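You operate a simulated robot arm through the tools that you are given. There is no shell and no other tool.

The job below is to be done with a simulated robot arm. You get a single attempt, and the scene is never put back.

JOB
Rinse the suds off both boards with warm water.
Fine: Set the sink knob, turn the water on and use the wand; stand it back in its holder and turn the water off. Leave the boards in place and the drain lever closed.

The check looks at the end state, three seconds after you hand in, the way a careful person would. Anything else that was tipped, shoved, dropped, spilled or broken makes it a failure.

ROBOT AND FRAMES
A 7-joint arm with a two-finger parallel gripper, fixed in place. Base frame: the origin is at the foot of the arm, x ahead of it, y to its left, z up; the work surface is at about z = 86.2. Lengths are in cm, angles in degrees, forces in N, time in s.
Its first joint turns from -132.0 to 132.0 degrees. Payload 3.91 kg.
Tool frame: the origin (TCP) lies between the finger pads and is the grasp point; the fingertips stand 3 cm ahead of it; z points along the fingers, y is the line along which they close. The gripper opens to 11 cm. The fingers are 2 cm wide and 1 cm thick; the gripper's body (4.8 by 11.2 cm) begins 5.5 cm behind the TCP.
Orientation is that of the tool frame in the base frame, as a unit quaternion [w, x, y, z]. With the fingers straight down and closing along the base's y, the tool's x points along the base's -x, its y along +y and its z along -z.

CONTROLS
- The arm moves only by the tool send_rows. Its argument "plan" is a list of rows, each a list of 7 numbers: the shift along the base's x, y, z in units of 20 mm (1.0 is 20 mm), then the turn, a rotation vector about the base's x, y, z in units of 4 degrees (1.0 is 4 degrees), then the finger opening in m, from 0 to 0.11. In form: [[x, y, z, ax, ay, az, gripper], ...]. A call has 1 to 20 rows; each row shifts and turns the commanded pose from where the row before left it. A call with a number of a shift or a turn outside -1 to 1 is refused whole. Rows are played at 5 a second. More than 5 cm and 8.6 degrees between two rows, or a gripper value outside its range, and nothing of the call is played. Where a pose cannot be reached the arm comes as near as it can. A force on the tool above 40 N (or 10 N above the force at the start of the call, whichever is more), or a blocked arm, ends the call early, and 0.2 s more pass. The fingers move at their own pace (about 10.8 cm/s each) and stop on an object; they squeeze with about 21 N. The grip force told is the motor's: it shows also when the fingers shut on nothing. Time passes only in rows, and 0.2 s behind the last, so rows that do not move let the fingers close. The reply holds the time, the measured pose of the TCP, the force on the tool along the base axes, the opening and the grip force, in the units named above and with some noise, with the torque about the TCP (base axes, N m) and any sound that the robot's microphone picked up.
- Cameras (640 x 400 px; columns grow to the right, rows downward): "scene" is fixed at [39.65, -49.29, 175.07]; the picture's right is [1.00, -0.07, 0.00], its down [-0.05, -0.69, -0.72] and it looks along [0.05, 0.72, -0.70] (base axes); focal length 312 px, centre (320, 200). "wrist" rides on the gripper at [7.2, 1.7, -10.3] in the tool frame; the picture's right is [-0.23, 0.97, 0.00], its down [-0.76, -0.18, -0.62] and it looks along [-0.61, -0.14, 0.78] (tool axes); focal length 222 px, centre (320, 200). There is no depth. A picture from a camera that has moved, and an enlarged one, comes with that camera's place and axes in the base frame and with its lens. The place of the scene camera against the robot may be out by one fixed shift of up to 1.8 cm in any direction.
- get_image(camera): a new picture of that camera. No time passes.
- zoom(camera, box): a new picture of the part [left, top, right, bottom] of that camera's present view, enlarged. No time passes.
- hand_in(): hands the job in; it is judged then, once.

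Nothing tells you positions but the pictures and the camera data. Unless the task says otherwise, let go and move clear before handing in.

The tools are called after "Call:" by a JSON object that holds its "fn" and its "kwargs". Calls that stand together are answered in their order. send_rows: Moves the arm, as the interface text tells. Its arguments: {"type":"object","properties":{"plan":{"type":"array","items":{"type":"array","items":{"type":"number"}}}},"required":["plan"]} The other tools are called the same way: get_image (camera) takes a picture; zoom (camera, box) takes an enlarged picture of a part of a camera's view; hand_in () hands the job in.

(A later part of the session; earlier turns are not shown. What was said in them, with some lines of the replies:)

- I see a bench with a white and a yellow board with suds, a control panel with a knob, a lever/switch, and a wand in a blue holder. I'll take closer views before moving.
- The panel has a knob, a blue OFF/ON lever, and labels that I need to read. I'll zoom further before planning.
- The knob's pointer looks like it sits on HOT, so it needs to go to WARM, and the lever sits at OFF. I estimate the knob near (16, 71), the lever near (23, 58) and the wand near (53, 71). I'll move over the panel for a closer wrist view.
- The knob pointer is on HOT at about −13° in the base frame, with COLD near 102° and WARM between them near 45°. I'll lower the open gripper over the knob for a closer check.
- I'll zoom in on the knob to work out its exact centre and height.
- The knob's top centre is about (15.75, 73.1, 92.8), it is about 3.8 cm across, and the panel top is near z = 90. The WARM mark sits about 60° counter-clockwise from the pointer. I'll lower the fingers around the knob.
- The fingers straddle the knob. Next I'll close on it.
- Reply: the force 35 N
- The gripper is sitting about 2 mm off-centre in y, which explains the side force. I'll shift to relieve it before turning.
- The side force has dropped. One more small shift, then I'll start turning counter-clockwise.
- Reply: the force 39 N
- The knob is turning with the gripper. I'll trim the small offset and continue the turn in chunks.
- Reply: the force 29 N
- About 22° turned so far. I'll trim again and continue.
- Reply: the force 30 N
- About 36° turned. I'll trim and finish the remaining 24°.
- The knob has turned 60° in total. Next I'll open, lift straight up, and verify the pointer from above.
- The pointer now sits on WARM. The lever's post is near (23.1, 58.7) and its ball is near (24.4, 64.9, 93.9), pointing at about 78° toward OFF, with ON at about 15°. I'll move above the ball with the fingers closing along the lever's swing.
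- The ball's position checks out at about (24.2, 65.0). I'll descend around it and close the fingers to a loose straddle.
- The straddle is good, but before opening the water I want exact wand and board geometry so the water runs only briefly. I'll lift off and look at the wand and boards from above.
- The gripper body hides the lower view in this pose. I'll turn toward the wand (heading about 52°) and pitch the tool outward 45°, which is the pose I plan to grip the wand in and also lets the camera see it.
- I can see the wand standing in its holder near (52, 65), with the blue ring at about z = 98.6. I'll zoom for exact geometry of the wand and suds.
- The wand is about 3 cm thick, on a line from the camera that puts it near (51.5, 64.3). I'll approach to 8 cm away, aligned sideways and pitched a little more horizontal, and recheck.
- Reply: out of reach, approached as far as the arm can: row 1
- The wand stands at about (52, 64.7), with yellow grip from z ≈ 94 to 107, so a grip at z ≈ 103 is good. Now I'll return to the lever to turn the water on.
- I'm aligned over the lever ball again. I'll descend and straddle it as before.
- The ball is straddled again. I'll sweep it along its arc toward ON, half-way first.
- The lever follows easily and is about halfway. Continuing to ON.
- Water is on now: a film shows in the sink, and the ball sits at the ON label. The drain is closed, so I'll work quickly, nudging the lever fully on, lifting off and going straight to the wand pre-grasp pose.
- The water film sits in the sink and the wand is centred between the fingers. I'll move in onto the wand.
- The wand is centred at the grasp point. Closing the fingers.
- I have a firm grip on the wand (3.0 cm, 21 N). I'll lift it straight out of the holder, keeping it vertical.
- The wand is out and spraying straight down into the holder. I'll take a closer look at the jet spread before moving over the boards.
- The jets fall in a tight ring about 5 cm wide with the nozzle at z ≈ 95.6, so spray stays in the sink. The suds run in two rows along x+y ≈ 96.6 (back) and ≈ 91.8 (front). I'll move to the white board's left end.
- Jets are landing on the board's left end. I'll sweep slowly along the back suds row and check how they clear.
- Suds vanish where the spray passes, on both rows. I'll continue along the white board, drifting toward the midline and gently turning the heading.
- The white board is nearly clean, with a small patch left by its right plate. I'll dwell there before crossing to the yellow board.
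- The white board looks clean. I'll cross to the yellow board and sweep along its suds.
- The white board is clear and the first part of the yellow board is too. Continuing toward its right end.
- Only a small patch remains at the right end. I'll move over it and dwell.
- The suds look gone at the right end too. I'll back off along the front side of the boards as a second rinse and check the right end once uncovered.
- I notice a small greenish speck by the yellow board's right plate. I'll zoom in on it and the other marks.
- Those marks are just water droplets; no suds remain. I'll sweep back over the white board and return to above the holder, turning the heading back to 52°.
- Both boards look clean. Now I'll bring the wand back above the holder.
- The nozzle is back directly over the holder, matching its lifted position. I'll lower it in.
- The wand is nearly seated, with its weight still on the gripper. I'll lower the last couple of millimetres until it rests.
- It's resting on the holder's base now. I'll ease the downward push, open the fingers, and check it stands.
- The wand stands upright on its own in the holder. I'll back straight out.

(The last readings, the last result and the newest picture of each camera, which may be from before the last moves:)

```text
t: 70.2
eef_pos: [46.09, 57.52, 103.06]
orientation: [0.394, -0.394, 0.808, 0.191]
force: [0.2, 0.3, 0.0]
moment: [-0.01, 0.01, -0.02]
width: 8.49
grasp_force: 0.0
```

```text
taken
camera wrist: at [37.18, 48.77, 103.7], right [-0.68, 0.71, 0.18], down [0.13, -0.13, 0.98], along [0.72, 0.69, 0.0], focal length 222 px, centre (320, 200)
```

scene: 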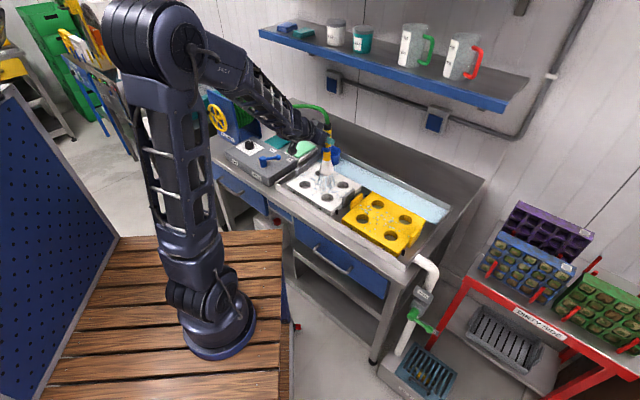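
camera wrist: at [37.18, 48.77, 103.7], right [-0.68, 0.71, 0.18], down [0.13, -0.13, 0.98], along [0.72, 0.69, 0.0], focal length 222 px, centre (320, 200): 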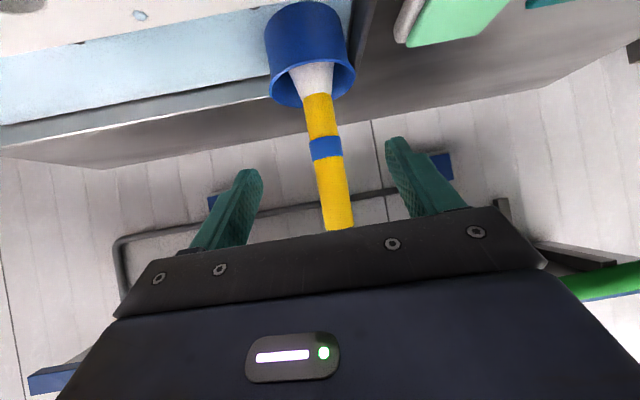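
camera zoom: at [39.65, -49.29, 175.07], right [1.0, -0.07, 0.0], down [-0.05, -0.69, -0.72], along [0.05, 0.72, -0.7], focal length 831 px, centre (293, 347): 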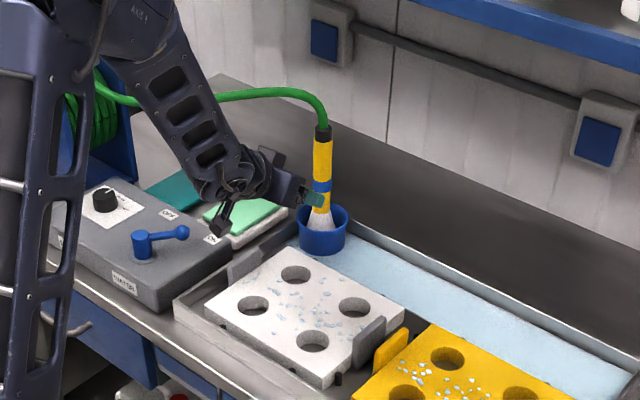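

The wand is standing in the holder and I'm clear of it. I'll go back to the lever to turn the water off.

Call:
{"fn": "send_rows", "kwargs": {"plan": [[-0.522, 0.07, -0.03, -0.45, 0.693, -0.552, 0.06], [-0.522, 0.07, -0.03, -0.45, 0.693, -0.552, 0.06], [-0.522, 0.07, -0.03, -0.45, 0.693, -0.552, 0.06], [-0.522, 0.07, -0.03, -0.45, 0.693, -0.552, 0.06], [-0.522, 0.07, -0.03, -0.45, 0.693, -0.552, 0.06], [-0.522, 0.07, -0.03, -0.45, 0.693, -0.552, 0.06], [-0.522, 0.07, -0.03, -0.45, 0.693, -0.552, 0.06], [-0.522, 0.07, -0.03, -0.45, 0.693, -0.552, 0.06], [-0.522, 0.07, -0.03, -0.45, 0.693, -0.552, 0.06], [-0.522, 0.07, -0.03, -0.45, 0.693, -0.552, 0.06], [-0.522, 0.07, -0.03, -0.45, 0.693, -0.552, 0.06], [-0.522, 0.07, -0.03, -0.45, 0.693, -0.552, 0.06], [-0.522, 0.07, -0.03, -0.45, 0.693, -0.552, 0.06], [-0.522, 0.07, -0.03, -0.45, 0.693, -0.552, 0.06], [-0.522, 0.07, -0.03, -0.45, 0.693, -0.552, 0.06], [-0.522, 0.07, -0.03, -0.45, 0.693, -0.552, 0.06]]}}

Call:
{"fn": "get_image", "kwargs": {"camera": "wrist"}}

Call:
{"fn": "zoom", "kwargs": {"camera": "scene", "box": [200, 70, 400, 220]}}

```text
t: 73.6
eef_pos: [29.58, 59.7, 102.16]
orientation: [0.0, -0.122, 0.993, 0.0]
force: [-0.3, 0.4, 0.3]
moment: [-0.05, -0.03, -0.01]
width: 5.99
grasp_force: 0.1
```

```text
taken
camera wrist: at [22.19, 59.86, 112.47], right [-0.02, 1.0, 0.0], down [0.78, 0.01, 0.62], along [0.62, 0.01, -0.78], focal length 222 px, centre (320, 200)
```

wrist: 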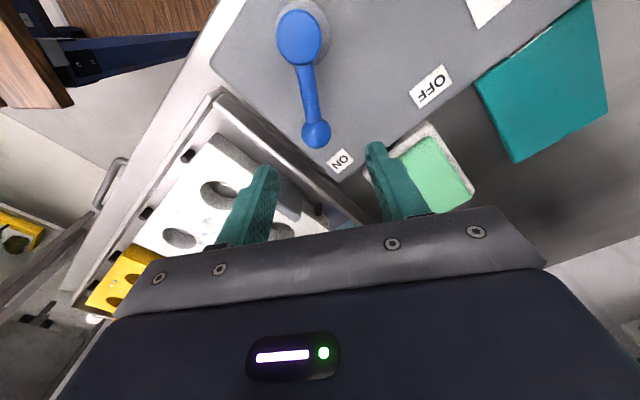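

```text
2.67 times, centred on (300, 145) of scene
camera zoom: at [39.65, -49.29, 175.07], right [1.0, -0.07, 0.0], down [-0.05, -0.69, -0.72], along [0.05, 0.72, -0.7], focal length 831 px, centre (373, 347)
```

zoom: 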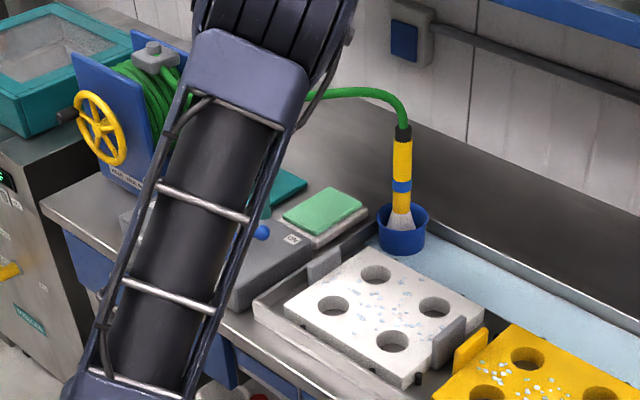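

The ball sits at about (29.6, 59.7), right under the fingers. I'll descend and straddle it.

Call:
{"fn": "send_rows", "kwargs": {"plan": [[-0.05, 0, -0.78, 0, 0, 0, 0.055], [-0.05, 0, -0.78, 0, 0, 0, 0.055], [0, 0, -0.78, 0, 0, 0, 0.055], [0, 0, -0.78, 0, 0, 0, 0.055], [0, 0, -0.78, 0, 0, 0, 0.055], [0, 0, 0, 0, 0, 0, 0.03], [0, 0, 0, 0, 0, 0, 0.03]]}}

Call:
{"fn": "get_image", "kwargs": {"camera": "wrist"}}

```text
t: 75.2
eef_pos: [29.41, 59.71, 94.37]
orientation: [0.0, -0.123, 0.992, 0.0]
force: [1.2, -1.6, -0.3]
moment: [-0.01, 0.02, -0.01]
width: 3.05
grasp_force: 0.3
```

```text
taken
camera wrist: at [22.01, 59.85, 104.7], right [-0.02, 1.0, 0.0], down [0.78, 0.01, 0.62], along [0.62, 0.01, -0.78], focal length 222 px, centre (320, 200)
```

wrist: 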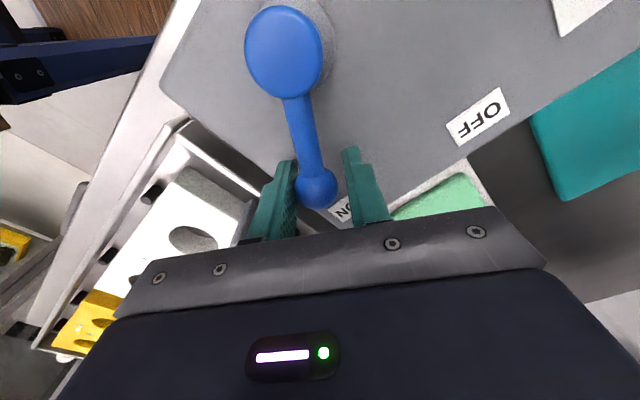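

The ball is between the fingers. Sweeping the lever back toward OFF.

Call:
{"fn": "send_rows", "kwargs": {"plan": [[-0.055, 0.22, 0, 0, 0, 0.9, 0.03], [-0.07, 0.215, 0, 0, 0, 1, 0.03], [-0.085, 0.21, 0, 0, 0, 1, 0.03], [-0.1, 0.205, 0, 0, 0, 1, 0.03], [-0.115, 0.195, 0, 0, 0, 1, 0.03], [-0.125, 0.19, 0, 0, 0, 1, 0.03], [-0.14, 0.18, 0, 0, 0, 1, 0.03], [-0.15, 0.17, 0, 0, 0, 1, 0.03], [-0.165, 0.155, 0, 0, 0, 1, 0.03], [-0.175, 0.145, 0, 0, 0, 1, 0.03], [-0.185, 0.135, 0, 0, 0, 1, 0.03], [-0.19, 0.12, 0, 0, 0, 1, 0.03], [-0.2, 0.105, 0, 0, 0, 1, 0.03], [-0.21, 0.095, 0, 0, 0, 1, 0.03]]}}

Call:
{"fn": "get_image", "kwargs": {"camera": "wrist"}}

```text
t: 78.2
eef_pos: [25.38, 64.48, 94.23]
orientation: [0.0, -0.572, 0.821, 0.0]
force: [0.4, -1.1, 0.4]
moment: [0.0, -0.02, -0.02]
width: 3.01
grasp_force: 0.5
```

```text
taken
camera wrist: at [21.4, 58.43, 104.64], right [-0.83, 0.55, 0.0], down [0.43, 0.65, 0.62], along [0.34, 0.52, -0.78], focal length 222 px, centre (320, 200)
```

wrist: 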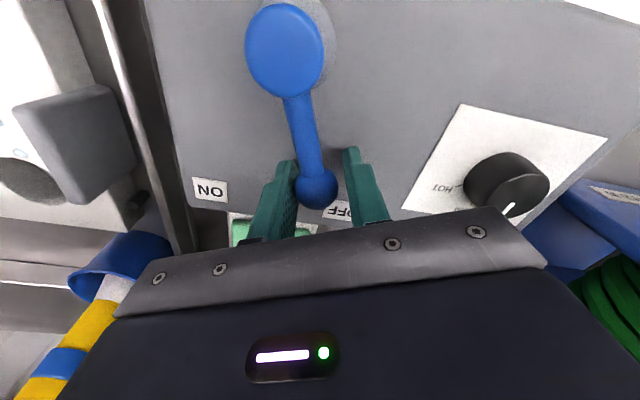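

Nearly there. I'll push the remaining arc to the OFF stop.

Call:
{"fn": "send_rows", "kwargs": {"plan": [[-0.21, 0.075, 0, 0, 0, 1, 0.03], [-0.22, 0.065, 0, 0, 0, 1, 0.03], [-0.22, 0.045, 0, 0, 0, 1, 0.03], [-0.13, 0.02, 0, 0, 0, 0, 0.03]]}}

Call:
{"fn": "get_image", "kwargs": {"camera": "wrist"}}

Call:
{"fn": "get_image", "kwargs": {"camera": "scene"}}

```text
t: 79.2
eef_pos: [23.87, 64.86, 94.21]
orientation: [0.0, -0.655, 0.756, 0.0]
force: [0.9, -0.1, 0.9]
moment: [0.04, -0.03, 0.01]
width: 3.04
grasp_force: 0.2
```

```text
taken
camera wrist: at [21.23, 58.11, 104.64], right [-0.93, 0.37, 0.0], down [0.29, 0.73, 0.62], along [0.23, 0.58, -0.78], focal length 222 px, centre (320, 200)
```

wrist: 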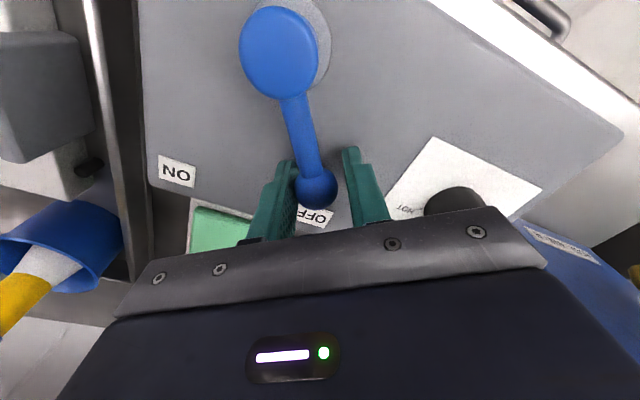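

```text
taken
```

scene: 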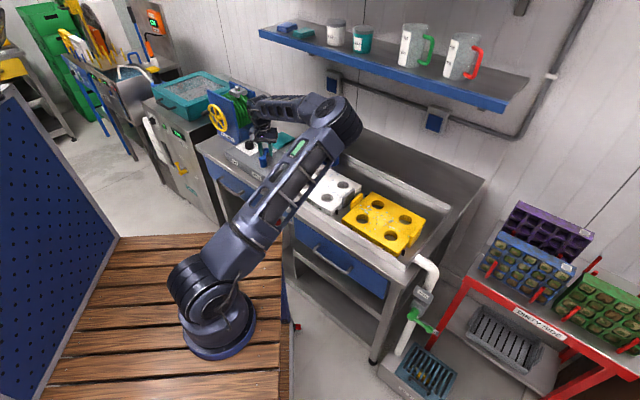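

The water film has gone, so the water is off. However, the arm's elbow has swung to the right over the bench, so I'll check for contact with the wand or hose before moving.

Call:
{"fn": "zoom", "kwargs": {"camera": "scene", "box": [220, 70, 400, 200]}}

Call:
{"fn": "zoom", "kwargs": {"camera": "scene", "box": [290, 80, 390, 180]}}

Call:
{"fn": "zoom", "kwargs": {"camera": "wrist", "box": [0, 150, 200, 350]}}

```text
3.08 times, centred on (310, 135) of scene
camera zoom: at [39.65, -49.29, 175.07], right [1.0, -0.07, 0.0], down [-0.05, -0.69, -0.72], along [0.05, 0.72, -0.7], focal length 959 px, centre (351, 400)
```

zoom: 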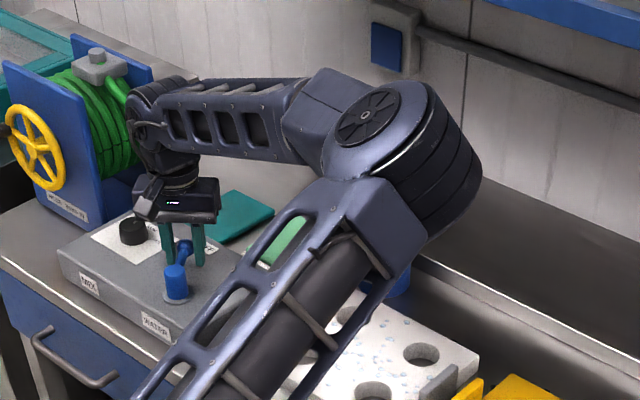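

```text
4.00 times, centred on (340, 130) of scene
camera zoom: at [39.65, -49.29, 175.07], right [1.0, -0.07, 0.0], down [-0.05, -0.69, -0.72], along [0.05, 0.72, -0.7], focal length 1247 px, centre (240, 480)
```

zoom: 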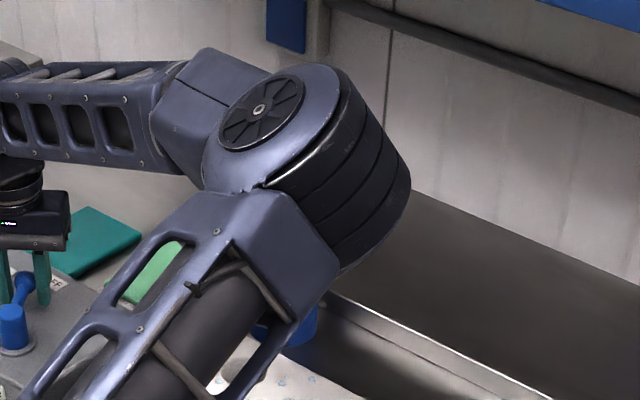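

```text
2.00 times, centred on (100, 250) of wrist
camera zoom: at [21.23, 58.11, 104.64], right [-0.93, 0.37, 0.0], down [0.29, 0.73, 0.62], along [0.23, 0.58, -0.78], focal length 444 px, centre (760, 100)
```

zoom: 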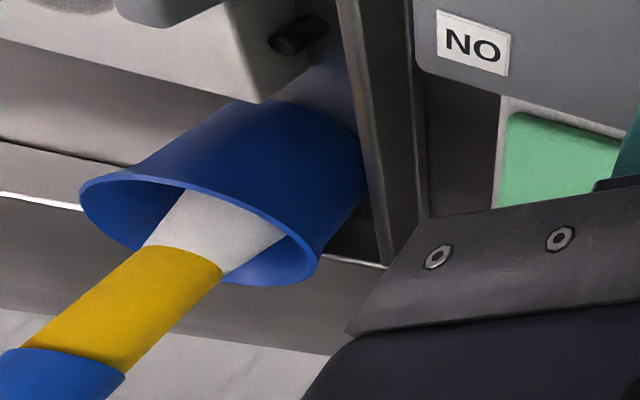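

The wand still stands in its holder in the wrist view, with the elbow well in front of and above it. I'll give the lever one last tiny nudge to its stop, open, and rise straight up.

Call:
{"fn": "send_rows", "kwargs": {"plan": [[-0.12, 0.01, 0, 0, 0, 0, 0.03], [0.05, 0, 0, 0, 0, 0, 0.055], [0, 0, 0.7, 0, 0, 0, 0.055], [0, 0, 0.9, 0, 0, 0, 0.055], [0, 0, 0.9, 0, 0, 0, 0.055], [0, 0, 0.9, 0, 0, 0, 0.055]]}}

Call:
{"fn": "get_image", "kwargs": {"camera": "wrist"}}

Call:
{"fn": "get_image", "kwargs": {"camera": "scene"}}

Call:
{"fn": "zoom", "kwargs": {"camera": "scene", "box": [220, 70, 400, 200]}}

```text
t: 80.6
eef_pos: [23.91, 64.82, 101.07]
orientation: [0.0, -0.654, 0.757, 0.0]
force: [-0.2, 0.1, 0.4]
moment: [-0.01, 0.02, -0.01]
width: 5.51
grasp_force: 0.1
```

```text
taken
camera wrist: at [21.15, 58.17, 111.42], right [-0.93, 0.37, 0.0], down [0.29, 0.73, 0.62], along [0.23, 0.58, -0.78], focal length 222 px, centre (320, 200)
```

wrist: 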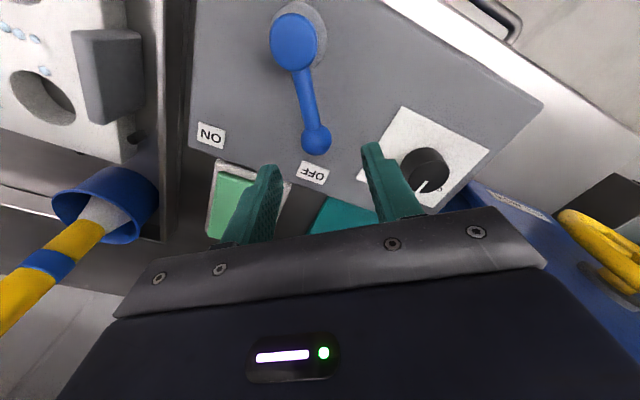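

```text
taken
```

scene: 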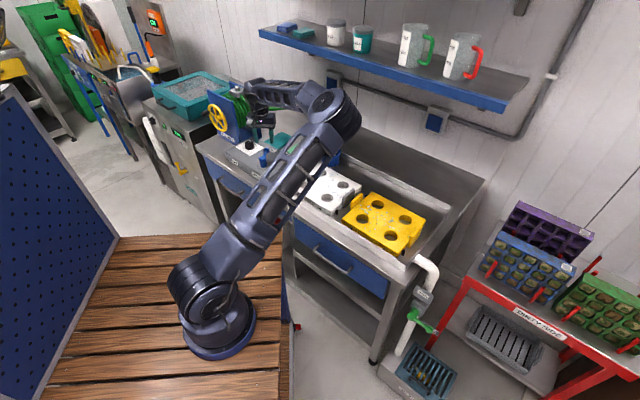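

```text
3.08 times, centred on (310, 135) of scene
camera zoom: at [39.65, -49.29, 175.07], right [1.0, -0.07, 0.0], down [-0.05, -0.69, -0.72], along [0.05, 0.72, -0.7], focal length 959 px, centre (351, 400)
```

zoom: 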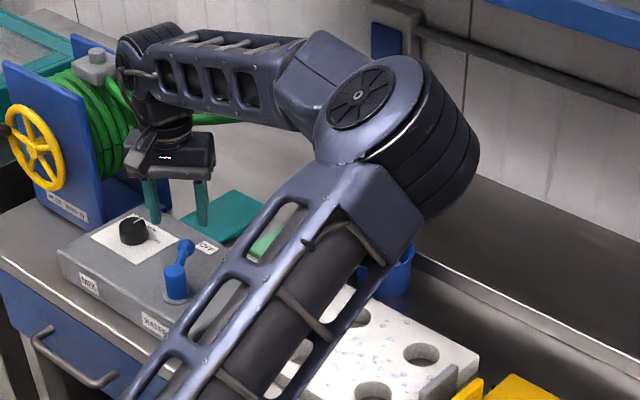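

The lever is at OFF as at the start and the wand stands. I'll rise and rotate the wrist back gradually so the elbow returns to its original side, checking as I go.

Call:
{"fn": "send_rows", "kwargs": {"plan": [[0, -0.3, 0.7, 0, 0, -0.9, 0.06], [0, -0.3, 0.7, 0, 0, -0.9, 0.06], [0, -0.3, 0.7, 0, 0, -0.9, 0.06], [0, -0.3, 0.7, 0, 0, -0.9, 0.06], [0, -0.3, 0.7, 0, 0, -0.9, 0.06]]}}

Call:
{"fn": "get_image", "kwargs": {"camera": "scene"}}

```text
t: 81.8
eef_pos: [23.8, 61.97, 108.07]
orientation: [0.0, -0.527, 0.85, 0.0]
force: [0.3, 0.2, -0.1]
moment: [0.01, 0.03, 0.01]
width: 6.0
grasp_force: 0.1
```

```text
taken
```

scene: 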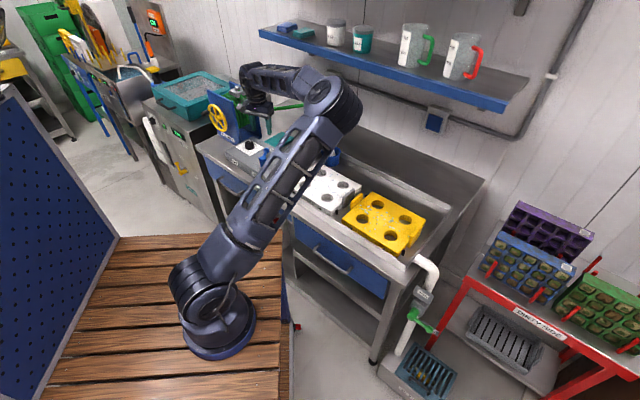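

The elbow is rising and clear. I'll continue retreating up and back toward the start pose.

Call:
{"fn": "send_rows", "kwargs": {"plan": [[0.19, -0.55, 0.75, 0, 0, -0.9, 0.06], [0.19, -0.55, 0.75, 0, 0, -0.9, 0.06], [0.19, -0.55, 0.75, 0, 0, -0.9, 0.06], [0.19, -0.55, 0.75, 0, 0, -0.9, 0.06], [0.19, -0.55, 0.75, 0, 0, -0.9, 0.06], [0.19, -0.55, 0.75, 0, 0, -0.9, 0.06], [0.19, -0.55, 0.75, 0, 0, -0.9, 0.06]]}}

Call:
{"fn": "get_image", "kwargs": {"camera": "scene"}}

Call:
{"fn": "get_image", "kwargs": {"camera": "wrist"}}

```text
t: 83.4
eef_pos: [26.35, 54.17, 118.53]
orientation: [0.0, -0.329, 0.944, 0.0]
force: [-0.1, -0.7, -0.3]
moment: [-0.01, 0.01, -0.06]
width: 6.01
grasp_force: 0.0
```

```text
taken
```

scene: 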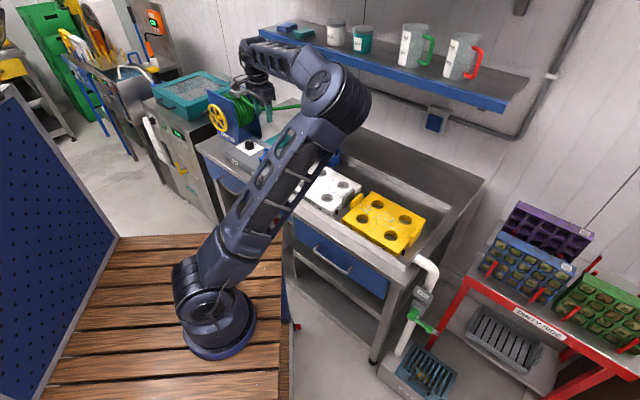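

```text
taken
camera wrist: at [19.77, 51.22, 128.96], right [-0.43, 0.9, 0.0], down [0.71, 0.33, 0.62], along [0.56, 0.27, -0.78], focal length 222 px, centre (320, 200)
```

wrist: 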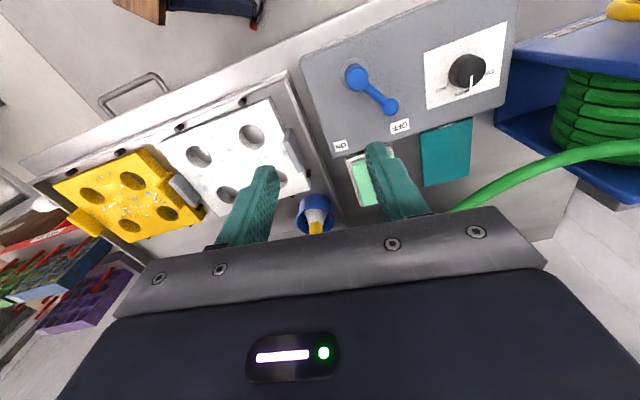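

Everything looks in place from here. I'll zoom in to check the wand, boards, knob and lever.

Call:
{"fn": "zoom", "kwargs": {"camera": "wrist", "box": [50, 90, 350, 250]}}

Call:
{"fn": "zoom", "kwargs": {"camera": "wrist", "box": [300, 20, 540, 180]}}

Call:
{"fn": "zoom", "kwargs": {"camera": "scene", "box": [290, 140, 450, 270]}}

```text
2.13 times, centred on (200, 170) of wrist
camera zoom: at [19.77, 51.22, 128.96], right [-0.43, 0.9, 0.0], down [0.71, 0.33, 0.62], along [0.56, 0.27, -0.78], focal length 474 px, centre (576, 264)
```

zoom: 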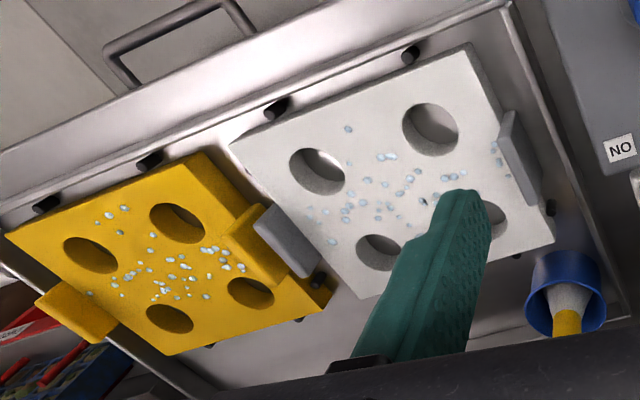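

```text
2.50 times, centred on (420, 100) of wrist
camera zoom: at [19.77, 51.22, 128.96], right [-0.43, 0.9, 0.0], down [0.71, 0.33, 0.62], along [0.56, 0.27, -0.78], focal length 555 px, centre (70, 450)
```

zoom: 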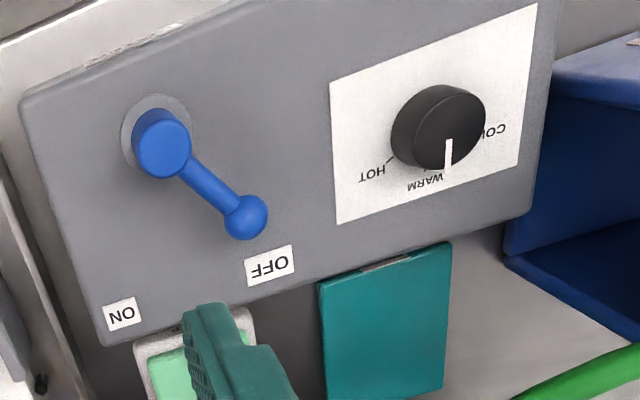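

```text
3.08 times, centred on (370, 205) of scene
camera zoom: at [39.65, -49.29, 175.07], right [1.0, -0.07, 0.0], down [-0.05, -0.69, -0.72], along [0.05, 0.72, -0.7], focal length 959 px, centre (166, 185)
```

zoom: 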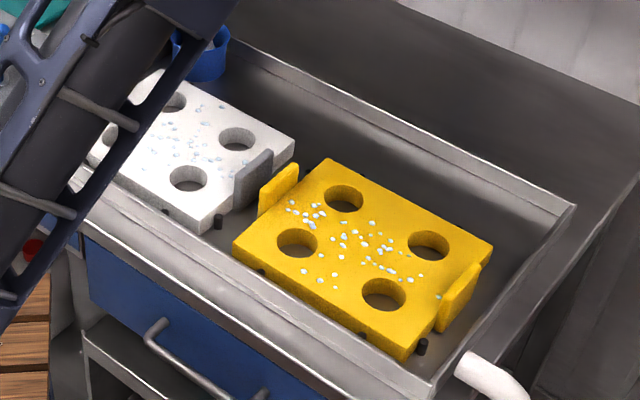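

The boards are clean and the lever reads OFF. I want to double-check the knob pointer against WARM, allowing for parallax.

Call:
{"fn": "zoom", "kwargs": {"camera": "wrist", "box": [425, 35, 515, 105]}}

Call:
{"fn": "zoom", "kwargs": {"camera": "scene", "box": [235, 130, 275, 160]}}

```text
5.71 times, centred on (470, 70) of wrist
camera zoom: at [19.77, 51.22, 128.96], right [-0.43, 0.9, 0.0], down [0.71, 0.33, 0.62], along [0.56, 0.27, -0.78], focal length 1269 px, centre (-537, 943)
```

zoom: 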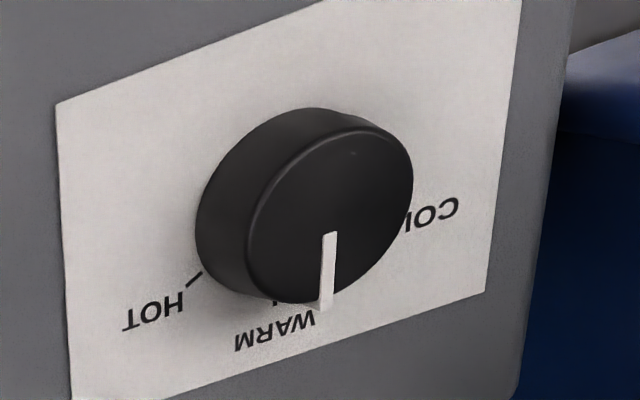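

```text
13.33 times, centred on (255, 145) of scene
camera zoom: at [39.65, -49.29, 175.07], right [1.0, -0.07, 0.0], down [-0.05, -0.69, -0.72], along [0.05, 0.72, -0.7], focal length 4156 px, centre (1187, 933)
```

zoom: 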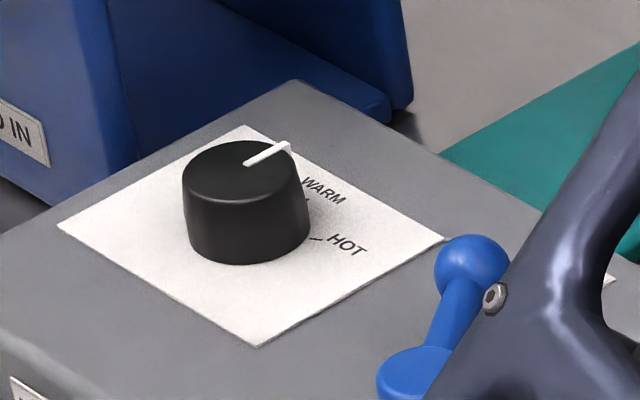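

Allowing for parallax, the pointer is within a couple of degrees of WARM. I'll finish retreating toward the start pose and do a last scene check.

Call:
{"fn": "send_rows", "kwargs": {"plan": [[0.19, -0.55, 0.75, 0, 0, -0.9, 0.08], [0.19, -0.55, 0.75, 0, 0, -0.9, 0.08], [0.19, -0.55, 0.75, 0, 0, -0.9, 0.08], [0.19, -0.55, 0.75, 0, 0, -0.9, 0.08], [0.19, -0.55, 0.75, 0, 0, -0.9, 0.08], [0.19, -0.55, 0.75, 0, 0, -0.9, 0.08], [0.19, -0.55, 0.75, 0, 0, -0.9, 0.08], [0.19, -0.55, 0.75, 0, 0, -0.9, 0.08]]}}

Call:
{"fn": "get_image", "kwargs": {"camera": "scene"}}

Call:
{"fn": "get_image", "kwargs": {"camera": "wrist"}}

```text
t: 85.2
eef_pos: [29.43, 45.37, 130.55]
orientation: [0.0, -0.084, 0.997, 0.0]
force: [-0.8, -0.4, -0.5]
moment: [-0.01, 0.0, -0.02]
width: 7.99
grasp_force: 0.1
```

```text
taken
```

scene: 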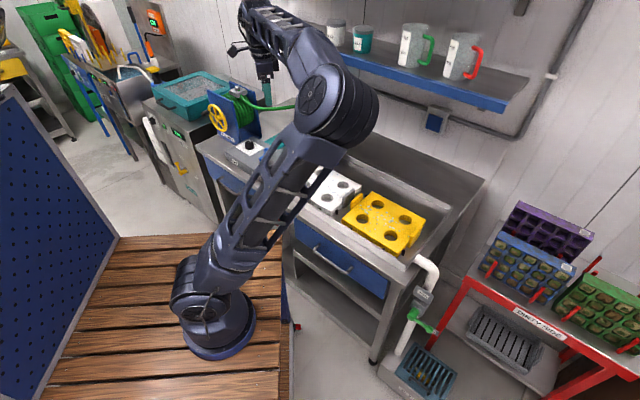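

```text
taken
camera wrist: at [22.13, 46.06, 140.93], right [0.06, 1.0, 0.0], down [0.78, -0.05, 0.62], along [0.62, -0.04, -0.78], focal length 222 px, centre (320, 200)
```

wrist: 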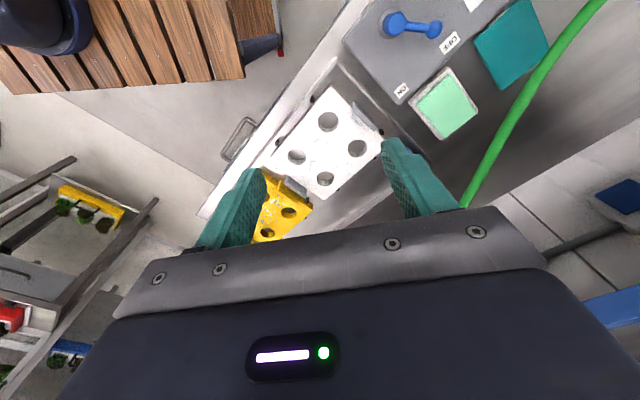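

Everything looks right, but the arm hides the wand in this view. I'll tilt the wrist in free space to confirm the wand is standing properly before handing in.

Call:
{"fn": "send_rows", "kwargs": {"plan": [[0, 0, 0, 0.335, -0.643, 0.599, 0.08], [0, 0, 0, 0.335, -0.643, 0.599, 0.08], [0, 0, 0, 0.335, -0.643, 0.599, 0.08], [0, 0, 0, 0.335, -0.643, 0.599, 0.08], [0, 0, 0, 0.335, -0.643, 0.599, 0.08], [0, 0, 0, 0.335, -0.643, 0.599, 0.08], [0, 0, 0, 0.335, -0.643, 0.599, 0.08], [0, 0, 0, 0.335, -0.643, 0.599, 0.08], [0, 0, 0, 0.335, -0.643, 0.599, 0.08], [0, 0, 0, 0.335, -0.643, 0.599, 0.08]]}}

Call:
{"fn": "get_image", "kwargs": {"camera": "wrist"}}

Call:
{"fn": "get_image", "kwargs": {"camera": "scene"}}

```text
t: 87.4
eef_pos: [29.36, 45.33, 130.61]
orientation: [0.23, -0.285, 0.925, 0.097]
force: [-0.1, 0.4, -0.7]
moment: [-0.01, 0.02, 0.0]
width: 7.97
grasp_force: 0.1
```

```text
taken
camera wrist: at [19.41, 40.24, 136.28], right [-0.39, 0.91, 0.15], down [0.43, 0.03, 0.9], along [0.81, 0.42, -0.4], focal length 222 px, centre (320, 200)
```

wrist: 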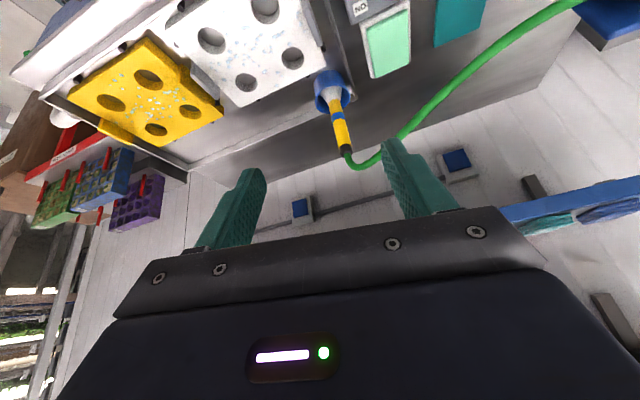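

```text
taken
```

scene: 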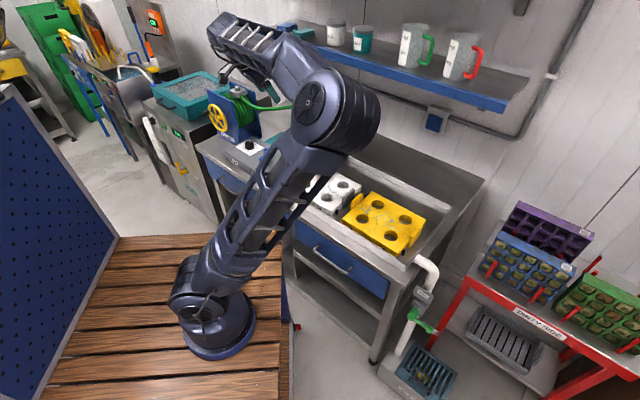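

Call:
{"fn": "zoom", "kwargs": {"camera": "wrist", "box": [260, 40, 420, 190]}}

Call:
{"fn": "zoom", "kwargs": {"camera": "wrist", "box": [50, 0, 350, 170]}}

Call:
{"fn": "zoom", "kwargs": {"camera": "scene", "box": [370, 240, 480, 400]}}

```text
2.67 times, centred on (340, 115) of wrist
camera zoom: at [19.41, 40.24, 136.28], right [-0.39, 0.91, 0.15], down [0.43, 0.03, 0.9], along [0.81, 0.42, -0.4], focal length 592 px, centre (267, 427)
```

zoom: 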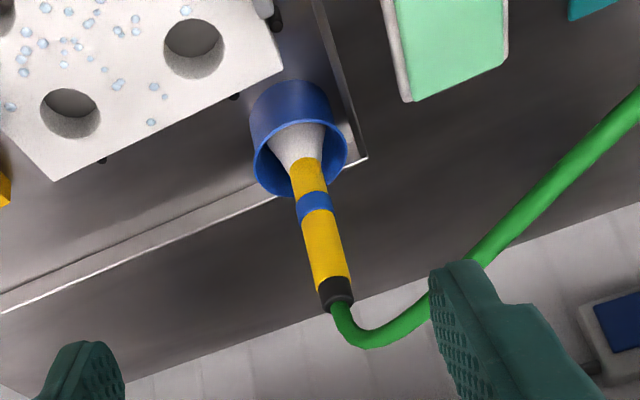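

```text
2.13 times, centred on (200, 85) of wrist
camera zoom: at [19.41, 40.24, 136.28], right [-0.39, 0.91, 0.15], down [0.43, 0.03, 0.9], along [0.81, 0.42, -0.4], focal length 474 px, centre (576, 445)
```

zoom: 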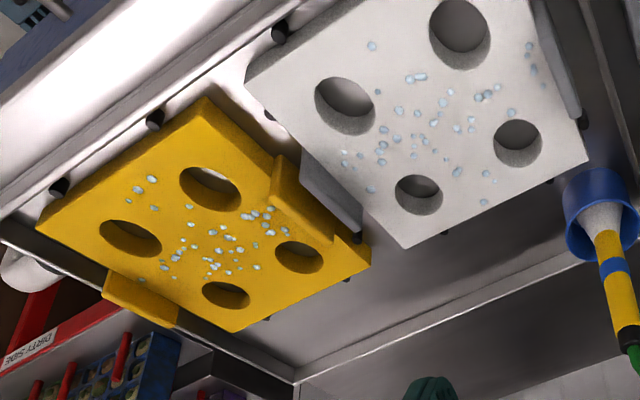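

```text
2.50 times, centred on (425, 320) of scene
camera zoom: at [39.65, -49.29, 175.07], right [1.0, -0.07, 0.0], down [-0.05, -0.69, -0.72], along [0.05, 0.72, -0.7], focal length 779 px, centre (58, -100)
```

zoom: 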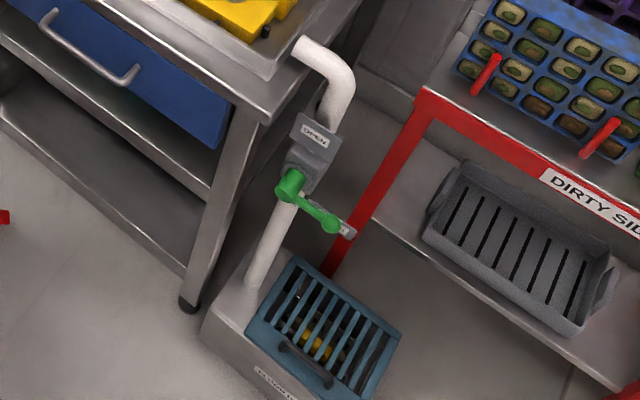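

Both boards are free of suds with only clear droplets left, and both are in place. The knob is on WARM, the lever is at OFF, the wand stands in its holder, and the drain lever hasn't moved. The arm is clear, so I'm handing in.

Call:
{"fn": "hand_in", "kwargs": {}}

```text
The job is handed in.
```

Both boards are rinsed clean with warm water, and I handed the job in. The tool only confirmed that it was received, so I don't know the verdict yet.

- **Boards:** no suds are left, only water droplets, and both boards are still in place.
- **Knob:** it was on HOT at the start, so I turned it to WARM before opening the water. I left it on WARM.
- **Water:** the lever is back at OFF, and the water film in the sink is gone.
- **Wand:** it stands upright in its holder, and I let go of it. The hose hangs lower than it did at the start, and I didn't wind it back in.
- **Drain lever:** I didn't touch it; it's where it was at the start.

While I was turning the water off, the arm's elbow swung over the bench near the wand. I saw no sign that it touched or moved anything.
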